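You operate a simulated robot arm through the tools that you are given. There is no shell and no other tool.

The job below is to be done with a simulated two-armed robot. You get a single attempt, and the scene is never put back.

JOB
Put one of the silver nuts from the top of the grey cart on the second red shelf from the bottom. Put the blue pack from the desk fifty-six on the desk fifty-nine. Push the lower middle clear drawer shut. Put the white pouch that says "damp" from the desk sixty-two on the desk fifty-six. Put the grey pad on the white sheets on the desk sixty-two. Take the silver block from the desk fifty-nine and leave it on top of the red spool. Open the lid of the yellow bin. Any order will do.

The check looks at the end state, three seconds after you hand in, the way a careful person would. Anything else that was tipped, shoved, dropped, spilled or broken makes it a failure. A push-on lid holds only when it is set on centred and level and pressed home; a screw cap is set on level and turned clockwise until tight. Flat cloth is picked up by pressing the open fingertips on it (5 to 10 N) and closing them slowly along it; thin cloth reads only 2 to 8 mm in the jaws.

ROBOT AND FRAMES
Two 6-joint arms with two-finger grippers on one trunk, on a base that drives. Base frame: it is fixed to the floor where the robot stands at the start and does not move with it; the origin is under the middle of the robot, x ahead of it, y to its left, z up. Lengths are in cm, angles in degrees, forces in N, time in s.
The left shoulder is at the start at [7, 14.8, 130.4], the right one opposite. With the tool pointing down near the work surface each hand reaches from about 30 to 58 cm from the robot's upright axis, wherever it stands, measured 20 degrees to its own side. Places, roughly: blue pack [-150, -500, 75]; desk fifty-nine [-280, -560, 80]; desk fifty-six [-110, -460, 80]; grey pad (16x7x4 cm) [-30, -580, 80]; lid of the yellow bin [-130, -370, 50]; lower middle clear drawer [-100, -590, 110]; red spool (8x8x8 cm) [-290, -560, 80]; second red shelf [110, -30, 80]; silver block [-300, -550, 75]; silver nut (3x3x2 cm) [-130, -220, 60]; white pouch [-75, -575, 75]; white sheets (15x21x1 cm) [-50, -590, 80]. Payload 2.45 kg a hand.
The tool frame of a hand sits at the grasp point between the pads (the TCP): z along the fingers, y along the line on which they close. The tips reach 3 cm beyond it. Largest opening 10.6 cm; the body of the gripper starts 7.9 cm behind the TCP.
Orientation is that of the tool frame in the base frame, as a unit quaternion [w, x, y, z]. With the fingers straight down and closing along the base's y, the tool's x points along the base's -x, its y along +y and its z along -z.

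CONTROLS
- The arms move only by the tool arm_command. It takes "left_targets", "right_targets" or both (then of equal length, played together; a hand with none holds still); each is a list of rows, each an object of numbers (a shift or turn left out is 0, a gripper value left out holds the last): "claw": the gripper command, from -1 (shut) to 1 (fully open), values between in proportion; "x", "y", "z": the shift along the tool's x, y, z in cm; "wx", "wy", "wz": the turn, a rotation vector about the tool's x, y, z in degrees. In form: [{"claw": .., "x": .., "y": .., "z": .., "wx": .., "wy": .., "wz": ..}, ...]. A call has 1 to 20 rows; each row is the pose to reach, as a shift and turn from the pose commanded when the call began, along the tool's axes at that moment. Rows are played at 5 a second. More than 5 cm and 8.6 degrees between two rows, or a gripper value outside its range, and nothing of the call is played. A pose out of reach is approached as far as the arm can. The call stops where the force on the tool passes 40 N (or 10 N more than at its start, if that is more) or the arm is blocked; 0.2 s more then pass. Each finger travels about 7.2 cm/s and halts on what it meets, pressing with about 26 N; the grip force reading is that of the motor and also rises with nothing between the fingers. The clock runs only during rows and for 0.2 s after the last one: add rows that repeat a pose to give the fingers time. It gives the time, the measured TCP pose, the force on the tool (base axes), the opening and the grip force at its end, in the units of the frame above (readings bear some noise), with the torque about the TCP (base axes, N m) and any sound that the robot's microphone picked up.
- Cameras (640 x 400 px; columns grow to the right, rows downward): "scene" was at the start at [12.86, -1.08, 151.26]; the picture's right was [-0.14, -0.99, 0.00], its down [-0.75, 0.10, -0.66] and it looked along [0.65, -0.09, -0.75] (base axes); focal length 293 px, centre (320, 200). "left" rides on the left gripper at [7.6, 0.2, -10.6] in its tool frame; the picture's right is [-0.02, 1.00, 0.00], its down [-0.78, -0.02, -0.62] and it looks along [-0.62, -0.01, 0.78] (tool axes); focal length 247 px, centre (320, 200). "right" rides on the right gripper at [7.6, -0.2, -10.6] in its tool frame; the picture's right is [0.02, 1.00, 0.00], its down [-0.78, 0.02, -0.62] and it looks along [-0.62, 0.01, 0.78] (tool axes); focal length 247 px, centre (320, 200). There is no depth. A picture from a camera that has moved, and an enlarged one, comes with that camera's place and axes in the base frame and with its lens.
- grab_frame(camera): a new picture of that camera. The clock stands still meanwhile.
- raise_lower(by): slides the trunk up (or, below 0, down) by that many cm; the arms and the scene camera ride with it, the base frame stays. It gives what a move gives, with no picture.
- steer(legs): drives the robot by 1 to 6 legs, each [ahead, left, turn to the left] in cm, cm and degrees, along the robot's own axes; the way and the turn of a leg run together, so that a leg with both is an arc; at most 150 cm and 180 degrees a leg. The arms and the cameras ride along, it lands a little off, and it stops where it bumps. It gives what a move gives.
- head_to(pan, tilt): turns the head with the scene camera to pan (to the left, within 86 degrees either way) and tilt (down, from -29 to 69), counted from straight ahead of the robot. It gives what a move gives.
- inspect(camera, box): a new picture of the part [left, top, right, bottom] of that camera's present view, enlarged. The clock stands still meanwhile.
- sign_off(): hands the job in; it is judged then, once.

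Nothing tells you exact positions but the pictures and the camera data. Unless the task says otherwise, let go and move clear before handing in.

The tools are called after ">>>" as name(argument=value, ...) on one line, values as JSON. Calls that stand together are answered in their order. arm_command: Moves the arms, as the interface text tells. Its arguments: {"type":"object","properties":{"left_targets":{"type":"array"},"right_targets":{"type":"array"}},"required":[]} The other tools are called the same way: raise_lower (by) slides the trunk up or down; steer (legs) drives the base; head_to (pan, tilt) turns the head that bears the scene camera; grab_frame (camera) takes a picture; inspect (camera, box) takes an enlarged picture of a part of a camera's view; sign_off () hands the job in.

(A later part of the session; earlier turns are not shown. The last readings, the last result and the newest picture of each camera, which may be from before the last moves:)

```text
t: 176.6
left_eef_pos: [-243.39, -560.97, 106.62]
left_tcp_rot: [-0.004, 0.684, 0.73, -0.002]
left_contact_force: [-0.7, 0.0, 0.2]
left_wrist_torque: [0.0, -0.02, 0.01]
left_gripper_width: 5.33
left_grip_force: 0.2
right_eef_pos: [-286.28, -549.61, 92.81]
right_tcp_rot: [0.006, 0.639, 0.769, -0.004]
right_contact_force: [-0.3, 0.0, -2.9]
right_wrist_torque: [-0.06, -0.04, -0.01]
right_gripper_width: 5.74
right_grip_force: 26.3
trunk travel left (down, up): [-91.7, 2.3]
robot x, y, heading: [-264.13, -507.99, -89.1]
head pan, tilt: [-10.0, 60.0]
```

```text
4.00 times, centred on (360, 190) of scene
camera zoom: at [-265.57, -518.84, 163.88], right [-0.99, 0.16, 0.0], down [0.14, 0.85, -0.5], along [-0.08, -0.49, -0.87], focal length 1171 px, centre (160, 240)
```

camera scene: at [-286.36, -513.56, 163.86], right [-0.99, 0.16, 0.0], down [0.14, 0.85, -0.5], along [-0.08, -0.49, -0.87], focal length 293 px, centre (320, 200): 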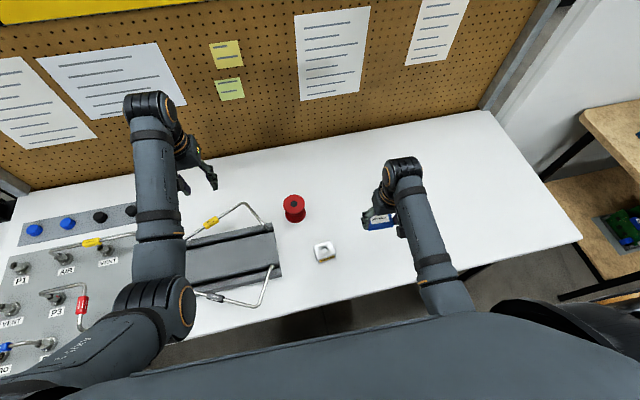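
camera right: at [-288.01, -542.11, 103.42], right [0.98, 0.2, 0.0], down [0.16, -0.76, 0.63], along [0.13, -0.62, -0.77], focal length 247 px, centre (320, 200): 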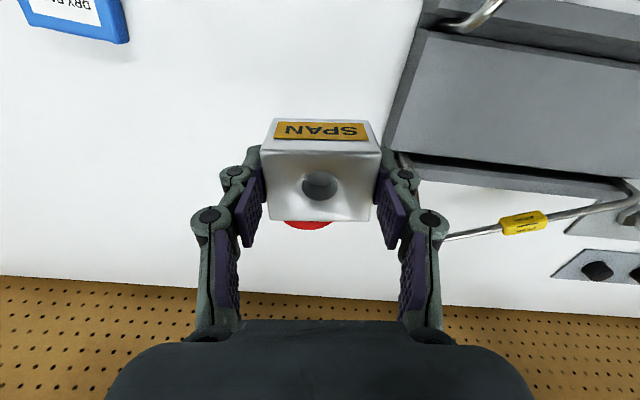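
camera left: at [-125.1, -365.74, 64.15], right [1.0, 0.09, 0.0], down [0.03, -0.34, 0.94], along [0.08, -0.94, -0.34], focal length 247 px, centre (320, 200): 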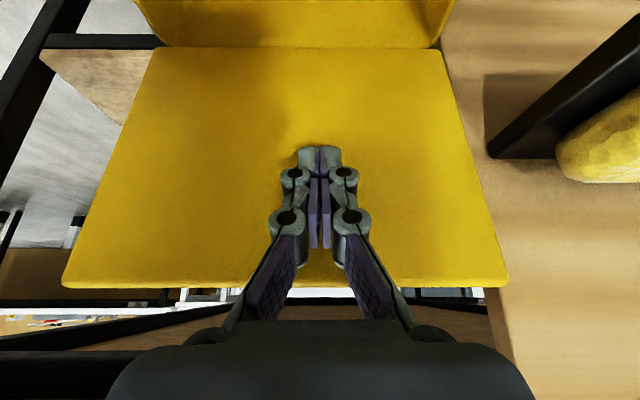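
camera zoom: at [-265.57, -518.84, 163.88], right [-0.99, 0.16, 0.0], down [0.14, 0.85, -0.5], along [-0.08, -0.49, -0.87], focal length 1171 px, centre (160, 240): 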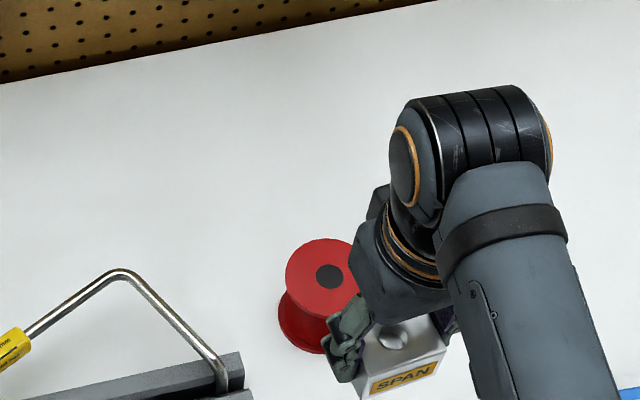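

The spool's top centre is confirmed at [-285.5, -558.4, 84.2]. I'll move the block above it.

>>> arm_command(right_targets=[{"x": -3, "y": -0.3}, {"x": -6, "y": -0.6}, {"x": -8.9, "y": -0.9}, {"x": -8.9, "y": -0.9}])

>>> inspect(camera="scene", box=[280, 140, 440, 240])

>>> grab_frame(camera="right")

>>> grab_frame(camera="left")

```text
t: 177.6
left_eef_pos: [-243.21, -561.13, 106.45]
left_tcp_rot: [-0.003, 0.684, 0.73, -0.002]
left_contact_force: [-0.2, -0.2, -0.6]
left_wrist_torque: [-0.02, 0.0, 0.01]
left_gripper_width: 5.32
left_grip_force: 0.1
right_eef_pos: [-285.4, -558.63, 93.01]
right_tcp_rot: [0.005, 0.639, 0.769, -0.004]
right_contact_force: [-0.2, -0.3, -3.2]
right_wrist_torque: [-0.01, -0.02, 0.01]
right_gripper_width: 5.75
right_grip_force: 25.9
trunk travel left (down, up): [-91.7, 2.3]
robot x, y, heading: [-263.96, -507.85, -89.2]
head pan, tilt: [-10.0, 60.0]
```

```text
4.00 times, centred on (360, 190) of scene
camera zoom: at [-265.23, -519.11, 163.86], right [-0.99, 0.16, 0.0], down [0.14, 0.85, -0.5], along [-0.08, -0.49, -0.87], focal length 1171 px, centre (160, 240)
```

zoom: 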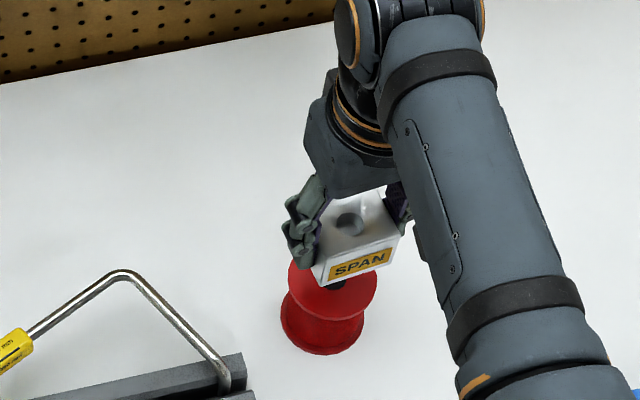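

```text
taken
camera right: at [-287.03, -551.26, 103.52], right [0.98, 0.2, 0.0], down [0.16, -0.76, 0.63], along [0.13, -0.62, -0.78], focal length 247 px, centre (320, 200)
```

right: 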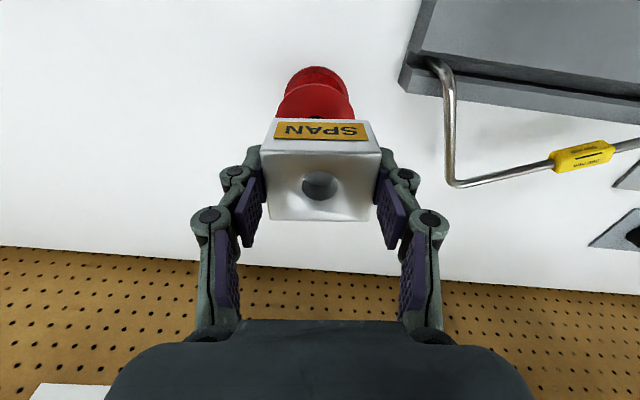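

```text
taken
camera left: at [-243.3, -553.57, 117.14], right [1.0, 0.04, -0.01], down [0.04, -0.79, 0.62], along [0.02, -0.62, -0.79], focal length 247 px, centre (320, 200)
```

left: 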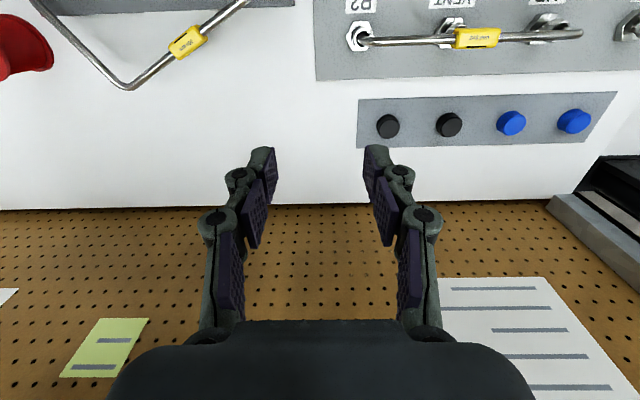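

>>> inspect(camera="right", box=[240, 50, 400, 150])

```text
4.00 times, centred on (320, 100) of right
camera zoom: at [-287.03, -551.26, 103.52], right [0.98, 0.2, 0.0], down [0.16, -0.76, 0.63], along [0.13, -0.62, -0.78], focal length 988 px, centre (320, 600)
```

zoom: 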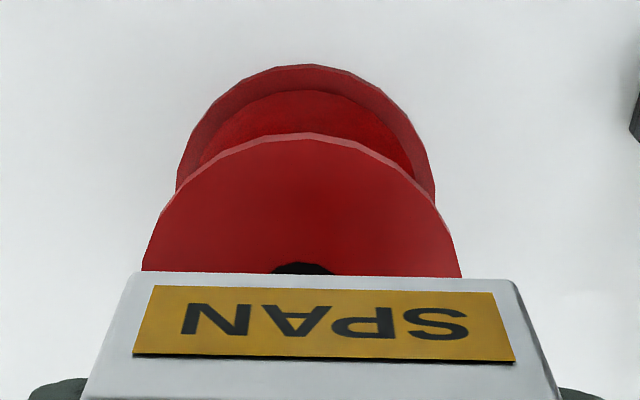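

By the hand camera the block is centred on the spool to within 0.5 cm. I'll correct that and lower it.

>>> arm_command(right_targets=[{"y": -0.5, "z": 1.5}, {"y": -0.5, "z": 3}, {"y": -0.5, "z": 3.6}, {"y": -0.5, "z": 3.6}])

>>> inspect(camera="scene", box=[280, 140, 440, 240])

>>> inspect(camera="right", box=[240, 50, 400, 150])

```text
t: 178.6
left_eef_pos: [-243.17, -561.26, 106.3]
left_tcp_rot: [-0.006, 0.685, 0.729, -0.002]
left_contact_force: [0.0, 0.7, -0.5]
left_wrist_torque: [0.02, 0.01, -0.01]
left_gripper_width: 5.31
left_grip_force: 0.0
right_eef_pos: [-285.88, -558.88, 89.38]
right_tcp_rot: [0.004, 0.64, 0.769, -0.003]
right_contact_force: [-0.3, -0.6, -3.2]
right_wrist_torque: [-0.01, -0.01, -0.01]
right_gripper_width: 5.73
right_grip_force: 26.0
trunk travel left (down, up): [-91.7, 2.3]
robot x, y, heading: [-264.28, -507.52, -89.2]
head pan, tilt: [-10.0, 60.0]
```

```text
4.00 times, centred on (360, 190) of scene
camera zoom: at [-265.16, -519.24, 163.85], right [-0.99, 0.16, 0.0], down [0.14, 0.85, -0.5], along [-0.08, -0.49, -0.87], focal length 1171 px, centre (160, 240)
```

zoom: 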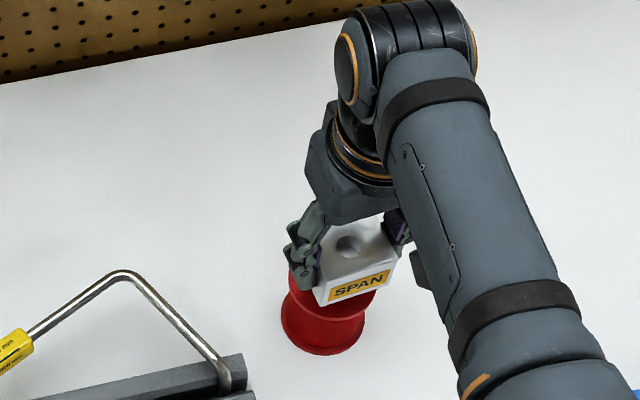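

```text
4.00 times, centred on (320, 100) of right
camera zoom: at [-287.48, -551.43, 99.92], right [0.98, 0.2, 0.0], down [0.16, -0.76, 0.63], along [0.13, -0.62, -0.78], focal length 988 px, centre (320, 600)
```

zoom: 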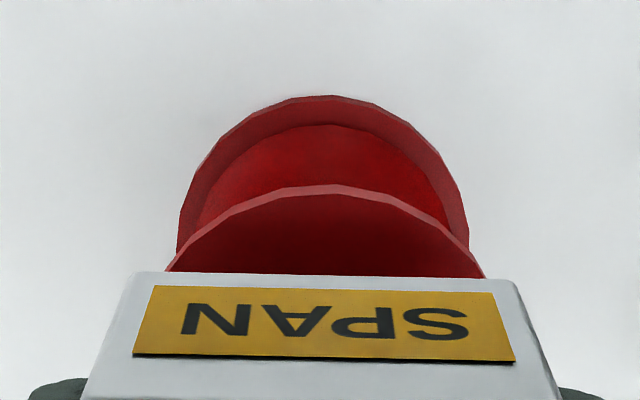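

Well centred. I'll lower until it touches.

>>> arm_command(right_targets=[{"z": 0.3}, {"z": 0.6}, {"z": 0.9}, {"z": 0.9}])

>>> arm_command(right_targets=[{"z": 0.2}, {"z": 0.4}, {"z": 0.4}])

```text
t: 179.6
left_eef_pos: [-243.21, -561.29, 106.51]
left_tcp_rot: [-0.005, 0.683, 0.73, -0.001]
left_contact_force: [0.5, -0.2, -0.1]
left_wrist_torque: [0.01, 0.01, 0.0]
left_gripper_width: 5.31
left_grip_force: 0.2
right_eef_pos: [-285.88, -558.79, 88.47]
right_tcp_rot: [0.004, 0.639, 0.769, -0.004]
right_contact_force: [-0.1, -1.0, -2.3]
right_wrist_torque: [0.0, 0.03, 0.01]
right_gripper_width: 5.75
right_grip_force: 26.0
trunk travel left (down, up): [-91.7, 2.3]
robot x, y, heading: [-264.35, -507.65, -89.3]
head pan, tilt: [-10.0, 60.0]
```

```text
t: 180.4
left_eef_pos: [-243.02, -561.23, 106.57]
left_tcp_rot: [-0.005, 0.684, 0.73, -0.001]
left_contact_force: [0.1, 0.1, 0.6]
left_wrist_torque: [-0.01, -0.01, 0.01]
left_gripper_width: 5.29
left_grip_force: 0.1
right_eef_pos: [-285.82, -558.92, 88.15]
right_tcp_rot: [0.004, 0.64, 0.768, -0.003]
right_contact_force: [0.2, -0.1, -3.5]
right_wrist_torque: [-0.01, 0.02, 0.03]
right_gripper_width: 5.75
right_grip_force: 26.0
trunk travel left (down, up): [-91.7, 2.3]
robot x, y, heading: [-264.46, -507.35, -89.1]
head pan, tilt: [-10.0, 60.0]
```

>>> arm_command(right_targets=[{"z": 0.2}, {"z": 0.4}, {"z": 0.4}])

>>> arm_command(right_targets=[{"z": 0.2}, {"z": 0.4}, {"z": 0.4}])

>>> inspect(camera="right", box=[240, 50, 400, 150])

```text
t: 181.2
left_eef_pos: [-243.16, -561.2, 106.44]
left_tcp_rot: [-0.004, 0.684, 0.73, -0.001]
left_contact_force: [-0.2, 0.0, 0.0]
left_wrist_torque: [0.0, 0.01, 0.03]
left_gripper_width: 5.27
left_grip_force: 0.1
right_eef_pos: [-285.89, -558.91, 87.69]
right_tcp_rot: [0.004, 0.64, 0.769, -0.004]
right_contact_force: [-0.6, 0.1, -3.1]
right_wrist_torque: [-0.02, -0.02, 0.02]
right_gripper_width: 5.74
right_grip_force: 25.7
trunk travel left (down, up): [-91.7, 2.3]
robot x, y, heading: [-264.31, -507.74, -89.2]
head pan, tilt: [-10.0, 60.0]
```

```text
t: 182.0
left_eef_pos: [-243.18, -561.3, 106.37]
left_tcp_rot: [-0.005, 0.684, 0.73, -0.002]
left_contact_force: [-0.5, 0.5, -0.4]
left_wrist_torque: [0.03, 0.01, -0.01]
left_gripper_width: 5.3
left_grip_force: 0.0
right_eef_pos: [-285.91, -558.79, 87.23]
right_tcp_rot: [0.005, 0.639, 0.769, -0.004]
right_contact_force: [0.5, 0.7, -2.6]
right_wrist_torque: [-0.01, 0.03, -0.01]
right_gripper_width: 5.77
right_grip_force: 26.2
trunk travel left (down, up): [-91.7, 2.3]
robot x, y, heading: [-264.22, -507.65, -89.5]
head pan, tilt: [-10.0, 60.0]
```

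```text
4.00 times, centred on (320, 100) of right
camera zoom: at [-287.54, -551.36, 97.77], right [0.98, 0.2, 0.0], down [0.16, -0.76, 0.63], along [0.13, -0.62, -0.78], focal length 988 px, centre (320, 600)
```

zoom: 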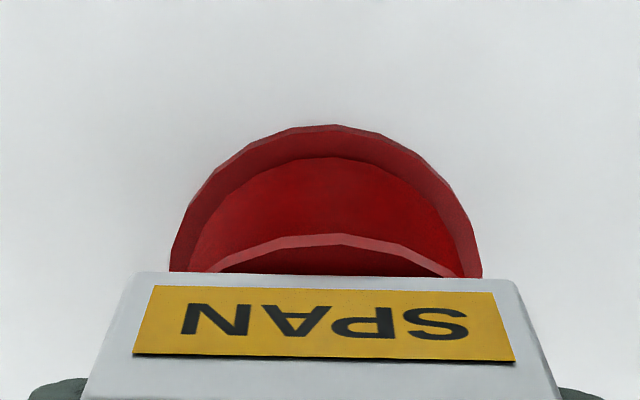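

>>> arm_command(right_targets=[{"z": 0.15}, {"z": 0.3}, {"z": 0.3}])

>>> arm_command(right_targets=[{"z": 0.15}, {"z": 0.3}, {"z": 0.3}])

>>> arm_command(right_targets=[{"z": 0.15}, {"z": 0.3}, {"z": 0.3}])

>>> inspect(camera="right", box=[240, 50, 400, 150])

```text
t: 182.8
left_eef_pos: [-243.07, -561.21, 106.48]
left_tcp_rot: [-0.005, 0.683, 0.73, -0.001]
left_contact_force: [1.1, 0.0, -0.4]
left_wrist_torque: [0.01, -0.03, -0.04]
left_gripper_width: 5.32
left_grip_force: 0.1
right_eef_pos: [-285.93, -558.83, 86.97]
right_tcp_rot: [0.005, 0.64, 0.769, -0.003]
right_contact_force: [0.2, 0.3, -0.4]
right_wrist_torque: [-0.06, -0.09, -0.03]
right_gripper_width: 5.74
right_grip_force: 26.2
trunk travel left (down, up): [-91.7, 2.3]
robot x, y, heading: [-264.41, -507.7, -89.5]
head pan, tilt: [-10.0, 60.0]
```

```text
t: 183.6
left_eef_pos: [-243.06, -561.11, 106.51]
left_tcp_rot: [-0.005, 0.684, 0.73, -0.002]
left_contact_force: [-0.2, -0.7, 0.8]
left_wrist_torque: [0.02, 0.0, -0.01]
left_gripper_width: 5.31
left_grip_force: 0.0
right_eef_pos: [-285.94, -558.88, 86.86]
right_tcp_rot: [0.006, 0.64, 0.769, -0.006]
right_contact_force: [-2.0, -2.3, 15.5]
right_wrist_torque: [0.0, -0.02, -0.02]
right_gripper_width: 5.77
right_grip_force: 26.1
trunk travel left (down, up): [-91.7, 2.3]
robot x, y, heading: [-264.34, -507.34, -89.2]
head pan, tilt: [-10.0, 60.0]
```

```text
t: 184.4
left_eef_pos: [-243.26, -561.1, 106.51]
left_tcp_rot: [-0.004, 0.684, 0.73, -0.002]
left_contact_force: [0.4, -0.2, -0.5]
left_wrist_torque: [-0.01, 0.06, -0.01]
left_gripper_width: 5.27
left_grip_force: 0.1
right_eef_pos: [-286.03, -558.84, 86.45]
right_tcp_rot: [0.004, 0.64, 0.769, -0.005]
right_contact_force: [-1.3, -4.3, 15.7]
right_wrist_torque: [-0.2, 0.17, 0.02]
right_gripper_width: 5.78
right_grip_force: 26.3
trunk travel left (down, up): [-91.7, 2.3]
robot x, y, heading: [-264.72, -507.87, -89.5]
head pan, tilt: [-10.0, 60.0]
```

```text
4.00 times, centred on (320, 100) of right
camera zoom: at [-287.52, -551.28, 97.0], right [0.98, 0.2, 0.0], down [0.16, -0.76, 0.63], along [0.13, -0.62, -0.78], focal length 988 px, centre (320, 600)
```

zoom: 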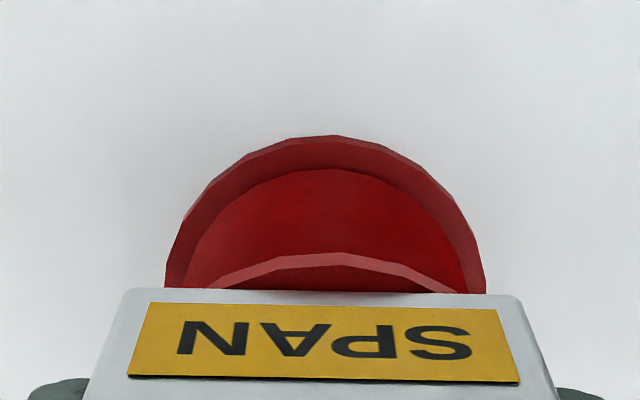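

The block is seated on the spool. I'll release it slowly and lift straight up.

>>> arm_command(right_targets=[{"z": -0.2}, {"z": -0.2, "claw": 0.2}, {"z": -0.2, "claw": 0.4}, {"z": -0.2, "claw": 0.6}, {"z": -0.2, "claw": 0.6}, {"z": -3}, {"z": -7}, {"z": -10}, {"z": -10}])

>>> grab_frame(camera="right")

>>> inspect(camera="scene", box=[280, 140, 440, 240])

```text
t: 186.4
left_eef_pos: [-243.02, -561.09, 106.34]
left_tcp_rot: [-0.005, 0.684, 0.729, -0.002]
left_contact_force: [-1.1, 0.3, -0.2]
left_wrist_torque: [0.01, 0.04, -0.01]
left_gripper_width: 5.31
left_grip_force: 0.1
right_eef_pos: [-285.97, -558.8, 96.41]
right_tcp_rot: [0.004, 0.639, 0.769, -0.003]
right_contact_force: [-0.2, 0.5, -0.1]
right_wrist_torque: [0.05, -0.01, 0.0]
right_gripper_width: 8.47
right_grip_force: 0.1
trunk travel left (down, up): [-91.7, 2.3]
robot x, y, heading: [-264.42, -507.4, -89.3]
head pan, tilt: [-10.0, 60.0]
```

```text
taken
camera right: at [-287.58, -551.28, 106.9], right [0.98, 0.2, 0.0], down [0.16, -0.76, 0.63], along [0.13, -0.62, -0.78], focal length 247 px, centre (320, 200)
```

right: 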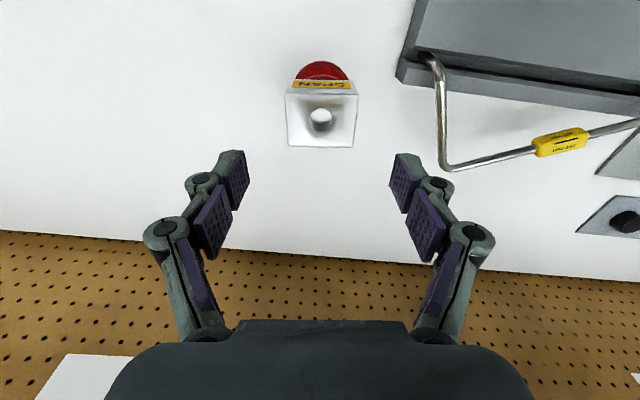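

```text
4.00 times, centred on (360, 190) of scene
camera zoom: at [-265.17, -519.16, 163.86], right [-0.99, 0.16, 0.0], down [0.14, 0.85, -0.5], along [-0.08, -0.49, -0.87], focal length 1171 px, centre (160, 240)
```

zoom: 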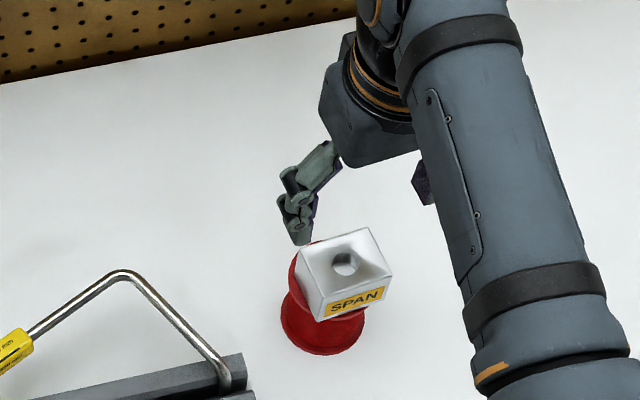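

The block sits stably on the spool. Now I'll drive around the front of desk fifty-six to the far side of the room, to reach desk sixty-two.

>>> steer(legs=[[-150, 0, 0], [0, 0, 89.3], [114, 44, 0], [100, 0, 0]])

>>> head_to(pan=-60, tilt=20)

>>> grab_frame(camera="scene")

>>> head_to(pan=0, tilt=25)

>>> grab_frame(camera="scene")

```text
t: 208.1
left_eef_pos: [-9.05, -277.94, 106.55]
left_tcp_rot: [-0.001, -0.055, 0.998, -0.004]
left_contact_force: [-0.8, 0.2, 0.1]
left_wrist_torque: [0.01, 0.02, 0.03]
left_gripper_width: 5.28
left_grip_force: 0.1
right_eef_pos: [-9.56, -320.85, 96.29]
right_tcp_rot: [0.006, -0.114, 0.993, 0.001]
right_contact_force: [0.5, -0.1, 1.2]
right_wrist_torque: [0.0, 0.02, 0.02]
right_gripper_width: 8.48
right_grip_force: 0.0
trunk travel left (down, up): [-91.7, 2.3]
robot x, y, heading: [-61.34, -301.48, 3.2]
head pan, tilt: [-10.0, 60.0]
```

```text
t: 209.2
left_eef_pos: [-8.98, -277.95, 106.44]
left_tcp_rot: [-0.002, -0.054, 0.999, -0.005]
left_contact_force: [0.3, 0.1, 0.3]
left_wrist_torque: [0.04, -0.01, 0.0]
left_gripper_width: 5.3
left_grip_force: 0.2
right_eef_pos: [-9.37, -320.89, 96.34]
right_tcp_rot: [0.005, -0.114, 0.993, 0.001]
right_contact_force: [0.0, 0.4, 0.1]
right_wrist_torque: [0.01, -0.04, 0.05]
right_gripper_width: 8.45
right_grip_force: 0.0
trunk travel left (down, up): [-91.7, 2.3]
robot x, y, heading: [-61.45, -301.32, 3.4]
head pan, tilt: [-60.0, 20.0]
```

```text
taken
camera scene: at [-51.33, -309.09, 169.67], right [-0.83, -0.55, 0.0], down [-0.19, 0.29, -0.94], along [0.52, -0.78, -0.34], focal length 293 px, centre (320, 200)
```

scene: 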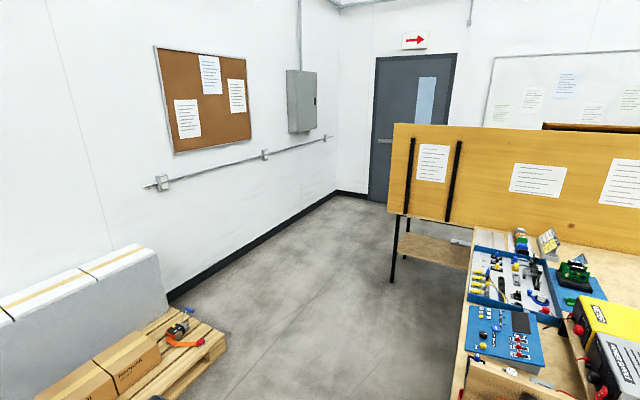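

```text
t: 210.6
left_eef_pos: [-9.03, -278.0, 106.42]
left_tcp_rot: [-0.002, -0.055, 0.998, -0.003]
left_contact_force: [-0.2, 0.3, -0.3]
left_wrist_torque: [0.0, -0.01, -0.01]
left_gripper_width: 5.29
left_grip_force: 0.0
right_eef_pos: [-9.39, -320.89, 96.3]
right_tcp_rot: [0.005, -0.114, 0.993, 0.001]
right_contact_force: [-0.6, -0.6, 0.8]
right_wrist_torque: [-0.01, -0.01, -0.02]
right_gripper_width: 8.5
right_grip_force: 0.1
trunk travel left (down, up): [-91.7, 2.3]
robot x, y, heading: [-61.89, -301.49, 3.5]
head pan, tilt: [0.0, 25.0]
```

```text
taken
camera scene: at [-47.24, -300.79, 168.86], right [0.06, -1.0, 0.0], down [-0.42, -0.02, -0.91], along [0.9, 0.05, -0.42], focal length 293 px, centre (320, 200)
```

scene: 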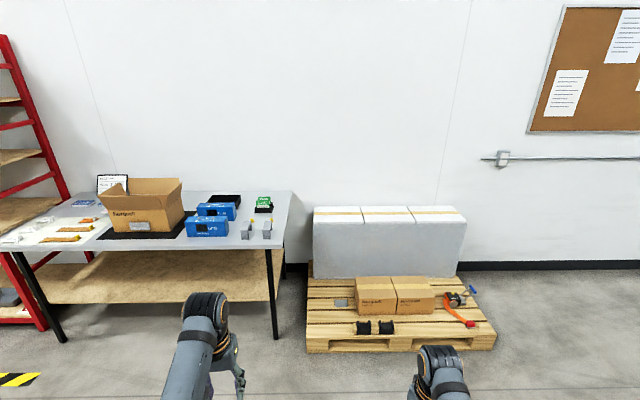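

The corridor along the left wall (x about 25 to 180) is free. I'll drive through it, around desk sixty-two's left end.

>>> steer(legs=[[88, -3, 0], [0, 0, -93.4], [140, 0, 0], [110, 60, 0], [60, 0, 0]])

>>> head_to(pan=-60, tilt=25)

>>> grab_frame(camera="scene")

```text
t: 228.4
left_eef_pos: [62.91, -536.04, 106.64]
left_tcp_rot: [-0.005, 0.699, 0.715, -0.001]
left_contact_force: [0.0, -0.4, 0.3]
left_wrist_torque: [-0.02, 0.04, -0.04]
left_gripper_width: 5.32
left_grip_force: 0.0
right_eef_pos: [19.82, -531.05, 96.17]
right_tcp_rot: [-0.006, 0.658, 0.753, 0.003]
right_contact_force: [-5.8, 9.1, 1.0]
right_wrist_torque: [-1.2, -0.77, -0.42]
right_gripper_width: 8.46
right_grip_force: 0.2
trunk travel left (down, up): [-91.7, 2.3]
robot x, y, heading: [43.73, -482.03, -91.6]
head pan, tilt: [0.0, 25.0]
stopped in leg 4: the force on the tool passed its limit at 243 N (the readings are from after the stop); the commanded pose is now the measured one
```

```text
t: 229.8
left_eef_pos: [62.81, -536.02, 106.65]
left_tcp_rot: [-0.004, 0.698, 0.716, -0.001]
left_contact_force: [0.2, -0.5, -0.7]
left_wrist_torque: [0.0, 0.01, 0.01]
left_gripper_width: 5.3
left_grip_force: 0.1
right_eef_pos: [19.75, -531.11, 96.26]
right_tcp_rot: [-0.005, 0.658, 0.753, 0.004]
right_contact_force: [-4.0, 14.1, -6.3]
right_wrist_torque: [-1.61, -0.59, -0.34]
right_gripper_width: 8.5
right_grip_force: 0.1
trunk travel left (down, up): [-91.7, 2.3]
robot x, y, heading: [43.96, -481.89, -91.7]
head pan, tilt: [-60.0, 25.0]
```

```text
taken
camera scene: at [35.55, -490.87, 168.87], right [-0.48, 0.88, 0.0], down [0.37, 0.2, -0.91], along [-0.8, -0.43, -0.42], focal length 293 px, centre (320, 200)
```

scene: 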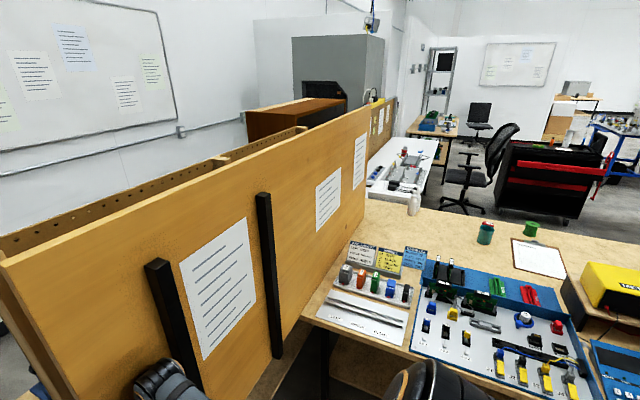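

The right hand bumped the end of desk sixty-two's back board. I'll back straight off and check for any displacement.

>>> steer(legs=[[-25, 0, 0]])

>>> head_to(pan=-35, tilt=35)

>>> grab_frame(camera="scene")

>>> grab_frame(camera="right")

```text
t: 231.6
left_eef_pos: [63.27, -511.14, 106.26]
left_tcp_rot: [-0.006, 0.701, 0.714, -0.001]
left_contact_force: [0.1, 0.2, -0.3]
left_wrist_torque: [-0.02, -0.01, -0.01]
left_gripper_width: 5.28
left_grip_force: 0.0
right_eef_pos: [20.36, -506.08, 96.08]
right_tcp_rot: [-0.006, 0.659, 0.752, 0.004]
right_contact_force: [0.4, 0.5, -0.6]
right_wrist_torque: [-0.01, -0.02, -0.02]
right_gripper_width: 8.47
right_grip_force: 0.0
trunk travel left (down, up): [-91.7, 2.3]
robot x, y, heading: [44.76, -456.05, -91.9]
head pan, tilt: [-60.0, 25.0]
```

```text
t: 232.5
left_eef_pos: [63.33, -511.05, 106.48]
left_tcp_rot: [-0.005, 0.7, 0.714, -0.001]
left_contact_force: [0.4, 0.5, 0.6]
left_wrist_torque: [-0.02, 0.01, 0.01]
left_gripper_width: 5.32
left_grip_force: 0.0
right_eef_pos: [20.45, -505.82, 96.27]
right_tcp_rot: [-0.006, 0.66, 0.751, 0.004]
right_contact_force: [0.5, 1.1, -0.5]
right_wrist_torque: [-0.01, 0.01, 0.01]
right_gripper_width: 8.49
right_grip_force: 0.2
trunk travel left (down, up): [-91.7, 2.3]
robot x, y, heading: [44.67, -456.32, -91.9]
head pan, tilt: [-35.0, 35.0]
```

```text
taken
camera scene: at [39.27, -468.49, 167.3], right [-0.8, 0.6, 0.0], down [0.34, 0.46, -0.82], along [-0.49, -0.66, -0.57], focal length 293 px, centre (320, 200)
```

scene: 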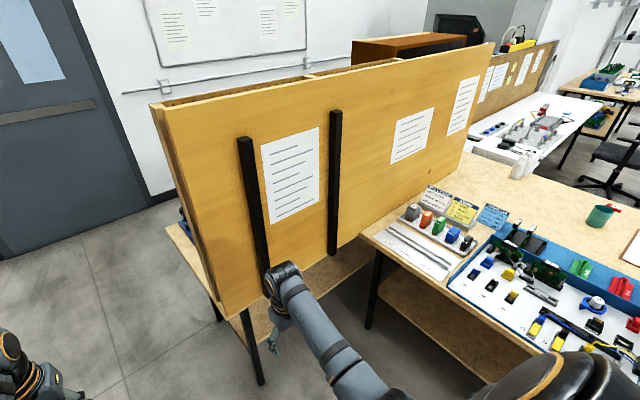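

```text
taken
camera right: at [19.26, -498.58, 106.99], right [0.99, 0.15, 0.0], down [0.12, -0.78, 0.61], along [0.09, -0.6, -0.79], focal length 247 px, centre (320, 200)
```

right: 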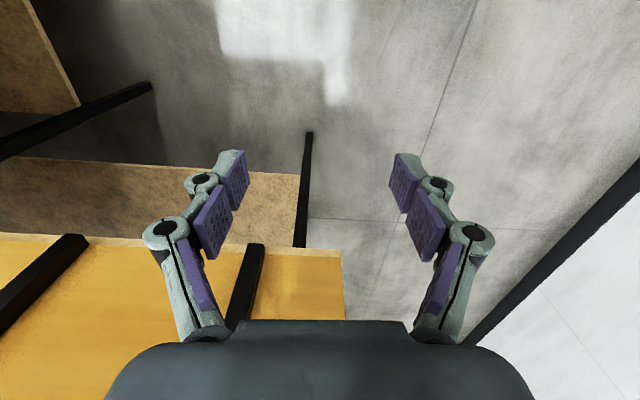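

The board seems unmoved. I'll move well to the left first, then go forward past desk sixty-two's end.

>>> steer(legs=[[0, 58, 1.9], [130, 0, 0]])

>>> head_to(pan=-70, tilt=25)

>>> grab_frame(camera="scene")

```text
t: 241.9
left_eef_pos: [127.15, -640.38, 106.38]
left_tcp_rot: [-0.005, 0.678, 0.735, -0.001]
left_contact_force: [0.7, -0.8, -0.8]
left_wrist_torque: [0.01, 0.03, 0.01]
left_gripper_width: 5.31
left_grip_force: 0.1
right_eef_pos: [83.92, -637.93, 96.24]
right_tcp_rot: [-0.006, 0.636, 0.772, 0.003]
right_contact_force: [-0.3, -1.0, -0.2]
right_wrist_torque: [0.0, -0.01, -0.02]
right_gripper_width: 8.49
right_grip_force: 0.1
trunk travel left (down, up): [-91.7, 2.3]
robot x, y, heading: [105.31, -587.61, -88.2]
head pan, tilt: [-35.0, 35.0]
```

```text
t: 242.9
left_eef_pos: [127.06, -640.53, 106.29]
left_tcp_rot: [-0.005, 0.678, 0.735, -0.001]
left_contact_force: [-0.2, -0.2, 0.6]
left_wrist_torque: [-0.01, -0.02, -0.01]
left_gripper_width: 5.3
left_grip_force: 0.2
right_eef_pos: [83.88, -637.99, 96.11]
right_tcp_rot: [-0.007, 0.637, 0.771, 0.002]
right_contact_force: [-0.3, -0.3, 0.1]
right_wrist_torque: [-0.03, -0.02, 0.0]
right_gripper_width: 8.47
right_grip_force: 0.0
trunk travel left (down, up): [-91.7, 2.3]
robot x, y, heading: [105.44, -587.56, -88.3]
head pan, tilt: [-70.0, 25.0]
```

```text
taken
camera scene: at [96.77, -595.62, 168.86], right [-0.37, 0.93, 0.0], down [0.39, 0.16, -0.91], along [-0.84, -0.33, -0.42], focal length 293 px, centre (320, 200)
```

scene: 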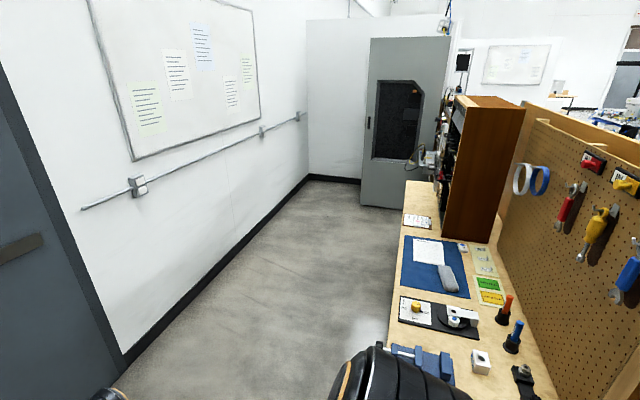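

I now see desk sixty-two from its working side: white sheets and the grey pad lie on a blue mat, with the drawer cabinet beyond. I'll drive around to face this side.

>>> steer(legs=[[78, 0, 0], [0, 0, -90], [0, 0, -91], [0, 125, 0]])

>>> head_to(pan=15, tilt=35)

>>> grab_frame(camera="scene")

```text
t: 260.7
left_eef_pos: [-39.92, -611.48, 106.26]
left_tcp_rot: [-0.001, 0.727, -0.687, 0.004]
left_contact_force: [0.2, -0.6, 1.1]
left_wrist_torque: [0.02, 0.02, -0.02]
left_gripper_width: 5.3
left_grip_force: 0.1
right_eef_pos: [3.11, -614.88, 96.15]
right_tcp_rot: [0.004, 0.764, -0.646, 0.006]
right_contact_force: [0.3, -0.7, 0.1]
right_wrist_torque: [0.0, 0.02, 0.03]
right_gripper_width: 8.49
right_grip_force: 0.1
trunk travel left (down, up): [-91.7, 2.3]
robot x, y, heading: [-18.9, -664.94, 90.2]
head pan, tilt: [-70.0, 25.0]
```

```text
t: 262.3
left_eef_pos: [-39.93, -611.43, 106.34]
left_tcp_rot: [-0.001, 0.727, -0.687, 0.005]
left_contact_force: [0.2, 0.1, 0.2]
left_wrist_torque: [0.0, -0.01, -0.01]
left_gripper_width: 5.3
left_grip_force: 0.0
right_eef_pos: [3.15, -614.84, 96.19]
right_tcp_rot: [0.004, 0.764, -0.645, 0.007]
right_contact_force: [0.1, -0.1, 0.1]
right_wrist_torque: [0.03, -0.01, 0.0]
right_gripper_width: 8.48
right_grip_force: 0.0
trunk travel left (down, up): [-91.7, 2.3]
robot x, y, heading: [-19.17, -665.07, 90.5]
head pan, tilt: [15.0, 35.0]
```

```text
taken
camera scene: at [-21.39, -651.65, 167.29], right [0.96, 0.26, 0.0], down [0.15, -0.55, -0.82], along [-0.22, 0.79, -0.57], focal length 293 px, centre (320, 200)
```

scene: 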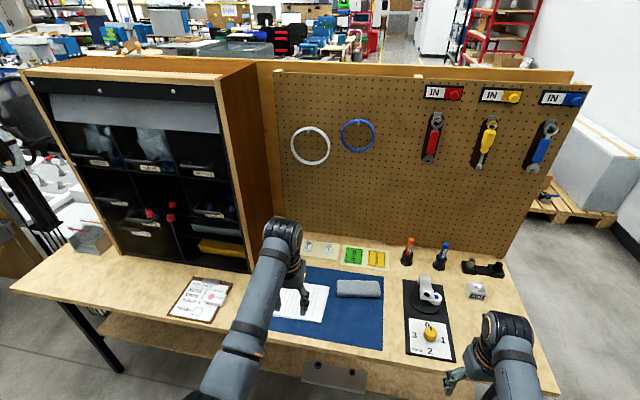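

The drawer cabinet is on the left, and the blue mat with sheets and grey pad is in front of me. I'll zoom in on details.

>>> inspect(camera="scene", box=[20, 50, 280, 290])

>>> inspect(camera="scene", box=[150, 210, 400, 370])

```text
1.67 times, centred on (150, 170) of scene
camera zoom: at [-21.39, -651.65, 167.29], right [0.96, 0.26, 0.0], down [0.15, -0.55, -0.82], along [-0.22, 0.79, -0.57], focal length 488 px, centre (603, 250)
```

zoom: 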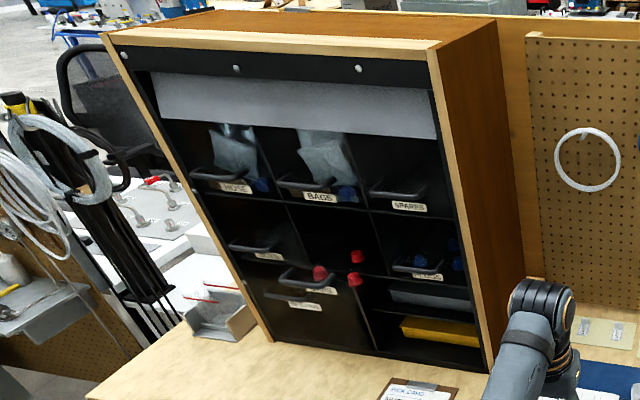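

```text
2.50 times, centred on (275, 290) of scene
camera zoom: at [-21.39, -651.65, 167.29], right [0.96, 0.26, 0.0], down [0.15, -0.55, -0.82], along [-0.22, 0.79, -0.57], focal length 732 px, centre (432, -25)
```

zoom: 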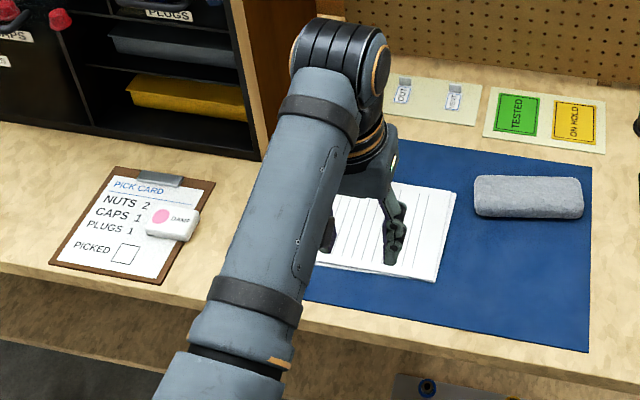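

Grey pad: centre about [-26.5, -581.6, 80], long axis turned about 14°. White sheets: x -58 to -37, y -596 to -581. I'll use the left hand, turned so it closes across the pad's 7 cm width.

>>> arm_command(left_targets=[{"wz": -8.5, "claw": 1}, {"wz": -17}, {"wz": -25.5}, {"wz": -34}, {"wz": -42.5}, {"wz": -51}, {"wz": -59.5}, {"wz": -68}, {"wz": -76.5}, {"wz": -85}, {"wz": -93}, {"wz": -101}, {"wz": -101}])

>>> steer(legs=[[20, -14, 0]])

>>> head_to(pan=5, tilt=55)

>>> grab_frame(camera="scene")

>>> grab_frame(camera="left")

```text
t: 265.1
left_eef_pos: [-40.07, -611.35, 106.41]
left_tcp_rot: [0.002, 0.992, 0.125, 0.005]
left_contact_force: [-0.3, -0.8, 0.2]
left_wrist_torque: [0.01, 0.0, 0.02]
left_gripper_width: 10.58
left_grip_force: 0.2
right_eef_pos: [3.19, -614.87, 96.19]
right_tcp_rot: [0.003, 0.764, -0.645, 0.007]
right_contact_force: [0.1, 0.8, 0.5]
right_wrist_torque: [0.02, 0.0, -0.01]
right_gripper_width: 8.49
right_grip_force: 0.0
trunk travel left (down, up): [-91.7, 2.3]
robot x, y, heading: [-19.07, -664.95, 90.6]
head pan, tilt: [15.0, 35.0]
```

```text
t: 266.9
left_eef_pos: [-26.31, -591.39, 106.31]
left_tcp_rot: [0.001, 0.992, 0.124, 0.004]
left_contact_force: [-0.5, 0.0, 0.5]
left_wrist_torque: [0.01, 0.02, -0.01]
left_gripper_width: 10.63
left_grip_force: 0.1
right_eef_pos: [16.71, -594.77, 96.3]
right_tcp_rot: [0.003, 0.764, -0.645, 0.006]
right_contact_force: [-0.6, 0.1, 1.0]
right_wrist_torque: [0.05, -0.02, 0.01]
right_gripper_width: 8.5
right_grip_force: 0.0
trunk travel left (down, up): [-91.7, 2.3]
robot x, y, heading: [-5.33, -645.3, 90.4]
head pan, tilt: [15.0, 35.0]
```

```text
t: 267.7
left_eef_pos: [-26.1, -591.11, 106.29]
left_tcp_rot: [0.003, 0.992, 0.124, 0.004]
left_contact_force: [-0.3, -0.1, 0.1]
left_wrist_torque: [0.02, 0.01, -0.01]
left_gripper_width: 10.61
left_grip_force: 0.0
right_eef_pos: [17.01, -594.64, 96.12]
right_tcp_rot: [0.005, 0.763, -0.646, 0.006]
right_contact_force: [0.0, -0.2, 0.0]
right_wrist_torque: [-0.02, -0.01, 0.02]
right_gripper_width: 8.46
right_grip_force: 0.1
trunk travel left (down, up): [-91.7, 2.3]
robot x, y, heading: [-5.22, -645.24, 90.1]
head pan, tilt: [5.0, 55.0]
```

```text
taken
camera scene: at [-5.95, -632.68, 164.46], right [1.0, 0.09, 0.0], down [0.08, -0.82, -0.57], along [-0.05, 0.57, -0.82], focal length 293 px, centre (320, 200)
```

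scene: 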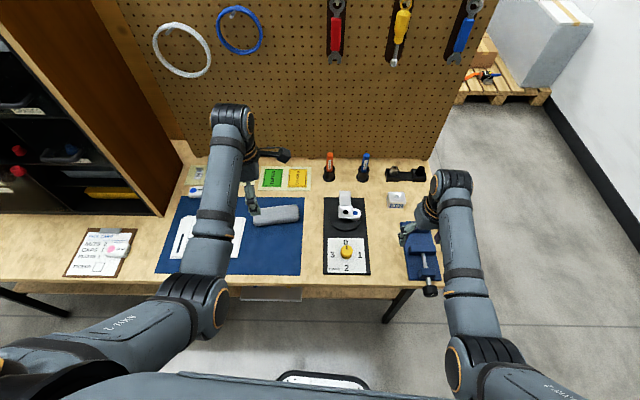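

```text
taken
camera left: at [-18.76, -589.37, 117.02], right [0.23, -0.97, 0.01], down [-0.77, -0.17, 0.62], along [-0.6, -0.14, -0.79], focal length 247 px, centre (320, 200)
```

left: 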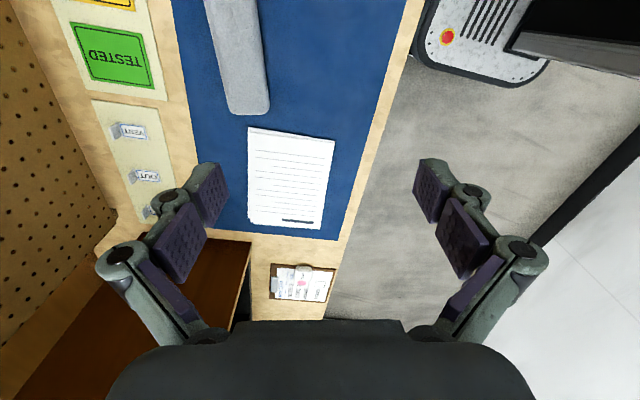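

Sheets centre at [-47.3, -589.6], pad centre at [-26.2, -581.3]. I'll raise the right hand clear of the desk items, lower the trunk a bit, and move forward over the pad.

>>> arm_command(right_targets=[{"z": -3}, {"z": -6}, {"z": -9}, {"z": -12}, {"z": -12}])

>>> raise_lower(by=-10)

>>> steer(legs=[[9, 0, 0]])

>>> grab_frame(camera="scene")

>>> grab_frame(camera="left")

```text
t: 268.9
left_eef_pos: [-26.28, -591.15, 106.28]
left_tcp_rot: [0.003, 0.992, 0.124, 0.004]
left_contact_force: [0.1, -0.3, 0.9]
left_wrist_torque: [0.03, -0.01, 0.0]
left_gripper_width: 10.59
left_grip_force: 0.0
right_eef_pos: [16.82, -594.17, 106.6]
right_tcp_rot: [0.002, 0.764, -0.645, 0.007]
right_contact_force: [-0.6, -0.6, 0.1]
right_wrist_torque: [0.0, 0.0, -0.01]
right_gripper_width: 8.48
right_grip_force: 0.1
right hand out of reach, approached as far as the arm can: row 4, 5
trunk travel left (down, up): [-91.7, 2.3]
robot x, y, heading: [-5.58, -645.11, 90.1]
head pan, tilt: [5.0, 55.0]
```

```text
t: 270.2
left_eef_pos: [-26.29, -591.29, 96.34]
left_tcp_rot: [0.003, 0.992, 0.124, 0.004]
left_contact_force: [0.6, 0.0, 0.3]
left_wrist_torque: [0.01, 0.02, -0.03]
left_gripper_width: 10.63
left_grip_force: 0.0
right_eef_pos: [16.69, -594.12, 96.68]
right_tcp_rot: [0.003, 0.764, -0.646, 0.006]
right_contact_force: [-0.1, -0.2, 0.5]
right_wrist_torque: [0.02, -0.02, 0.01]
right_gripper_width: 8.48
right_grip_force: 0.0
trunk travel left (down, up): [-81.7, 12.3]
robot x, y, heading: [-5.54, -645.4, 90.6]
head pan, tilt: [5.0, 55.0]
```

```text
t: 271.4
left_eef_pos: [-26.17, -582.51, 96.54]
left_tcp_rot: [0.002, 0.992, 0.124, 0.004]
left_contact_force: [0.7, -0.4, 0.6]
left_wrist_torque: [-0.03, -0.02, 0.01]
left_gripper_width: 10.6
left_grip_force: 0.1
right_eef_pos: [16.8, -585.43, 96.65]
right_tcp_rot: [0.003, 0.763, -0.646, 0.006]
right_contact_force: [0.1, -1.2, 0.2]
right_wrist_torque: [-0.02, 0.01, 0.0]
right_gripper_width: 8.47
right_grip_force: 0.0
trunk travel left (down, up): [-81.7, 12.3]
robot x, y, heading: [-5.89, -636.27, 90.3]
head pan, tilt: [5.0, 55.0]
```

```text
taken
camera scene: at [-6.04, -624.22, 154.48], right [1.0, 0.09, 0.0], down [0.07, -0.82, -0.57], along [-0.05, 0.57, -0.82], focal length 293 px, centre (320, 200)
```

scene: 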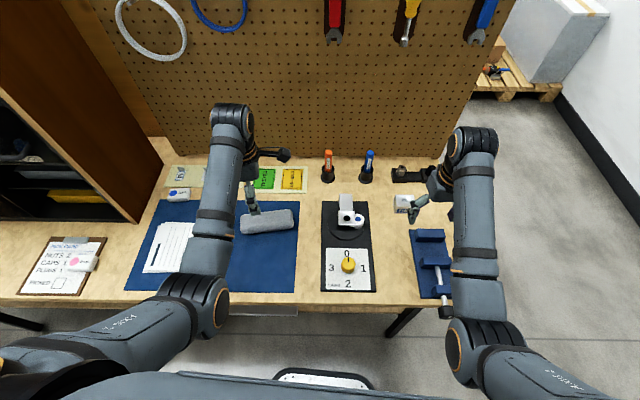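

```text
taken
camera left: at [-18.78, -580.79, 107.13], right [0.22, -0.97, 0.01], down [-0.77, -0.17, 0.62], along [-0.6, -0.14, -0.79], focal length 247 px, centre (320, 200)
```

left: 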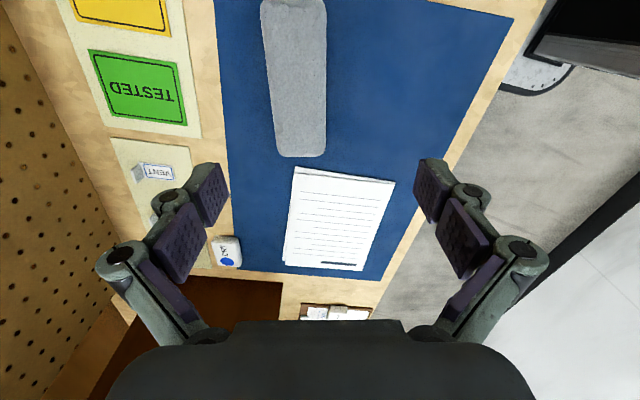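

The pad is below the hand. I'll nudge the base forward 3 cm, then descend with the arm and recheck.

>>> steer(legs=[[4, 0, 0]])

>>> arm_command(left_targets=[{"z": 3}, {"z": 6}, {"z": 9}, {"z": 12}, {"z": 12}])

>>> grab_frame(camera="left")

>>> inspect(camera="scene", box=[20, 150, 340, 350])

```text
t: 272.2
left_eef_pos: [-26.16, -578.99, 96.54]
left_tcp_rot: [0.0, 0.992, 0.124, 0.004]
left_contact_force: [-0.5, 0.0, 0.4]
left_wrist_torque: [0.06, -0.02, -0.02]
left_gripper_width: 10.62
left_grip_force: 0.1
right_eef_pos: [16.86, -581.89, 96.94]
right_tcp_rot: [0.002, 0.763, -0.646, 0.004]
right_contact_force: [0.1, -0.5, 0.3]
right_wrist_torque: [0.08, -0.02, -0.02]
right_gripper_width: 8.47
right_grip_force: 0.0
trunk travel left (down, up): [-81.7, 12.3]
robot x, y, heading: [-5.04, -632.09, 90.2]
head pan, tilt: [5.0, 55.0]
```

```text
t: 273.4
left_eef_pos: [-26.02, -578.7, 84.22]
left_tcp_rot: [0.002, 0.992, 0.124, 0.004]
left_contact_force: [-1.0, -0.1, 0.2]
left_wrist_torque: [0.0, 0.01, 0.0]
left_gripper_width: 10.61
left_grip_force: 0.0
right_eef_pos: [16.77, -581.53, 96.65]
right_tcp_rot: [0.002, 0.763, -0.646, 0.006]
right_contact_force: [-0.3, -0.1, 0.2]
right_wrist_torque: [0.0, -0.01, 0.03]
right_gripper_width: 8.46
right_grip_force: 0.1
trunk travel left (down, up): [-81.7, 12.3]
robot x, y, heading: [-5.54, -632.51, 90.1]
head pan, tilt: [5.0, 55.0]
```

```text
taken
camera left: at [-18.64, -576.9, 95.0], right [0.22, -0.97, 0.01], down [-0.77, -0.17, 0.62], along [-0.6, -0.14, -0.79], focal length 247 px, centre (320, 200)
```

left: 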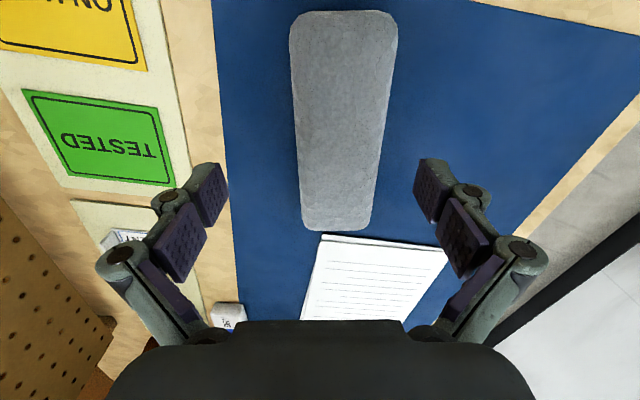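

```text
2.00 times, centred on (180, 250) of scene
camera zoom: at [-6.05, -620.12, 154.47], right [1.0, 0.09, 0.0], down [0.08, -0.82, -0.57], along [-0.05, 0.57, -0.82], focal length 585 px, centre (600, 100)
```

zoom: 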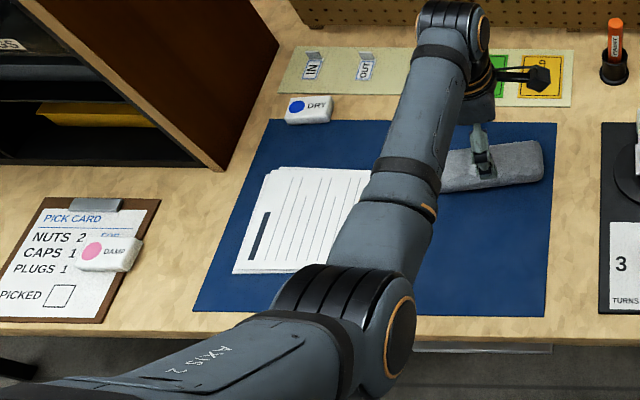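

"DAMP" is the pouch with the pink dot on the pick card; "DRY" is the other one. I'll centre over the grey pad, descend and grip.

>>> arm_command(left_targets=[{"y": 0.7, "z": 1}, {"y": 1.3, "z": 2.5}, {"y": 1.3, "z": 4}, {"y": 1.3, "z": 4.4}, {"y": 1.3, "z": 4.4, "claw": 0.6}, {"y": 1.3, "z": 4.4, "claw": 0.3}, {"y": 1.3, "z": 4.4, "claw": 0}, {"y": 1.3, "z": 4.4, "claw": -0.3}, {"y": 1.3, "z": 4.4, "claw": -0.3}])

>>> grab_frame(camera="left")

```text
t: 275.4
left_eef_pos: [-25.83, -579.89, 79.94]
left_tcp_rot: [0.002, 0.992, 0.124, 0.004]
left_contact_force: [0.3, 0.4, -0.5]
left_wrist_torque: [-0.08, -0.02, -0.01]
left_gripper_width: 6.09
left_grip_force: 25.8
right_eef_pos: [16.8, -581.49, 96.73]
right_tcp_rot: [0.003, 0.763, -0.647, 0.006]
right_contact_force: [0.3, 0.2, 0.4]
right_wrist_torque: [-0.02, -0.04, -0.02]
right_gripper_width: 8.5
right_grip_force: 0.0
trunk travel left (down, up): [-81.7, 12.3]
robot x, y, heading: [-5.15, -632.06, 90.3]
head pan, tilt: [5.0, 55.0]
```

```text
taken
camera left: at [-18.31, -578.1, 90.64], right [0.22, -0.97, 0.01], down [-0.77, -0.17, 0.62], along [-0.6, -0.14, -0.79], focal length 247 px, centre (320, 200)
```

left: 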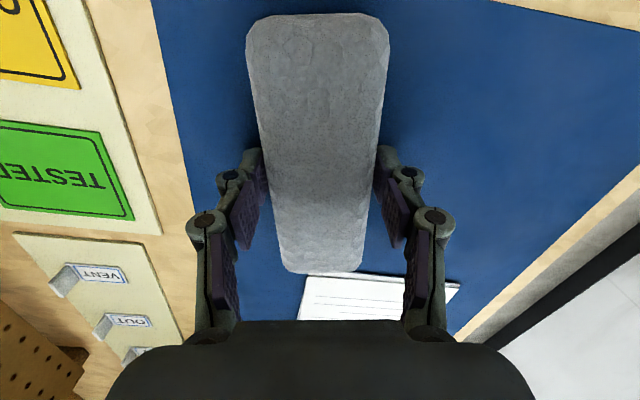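

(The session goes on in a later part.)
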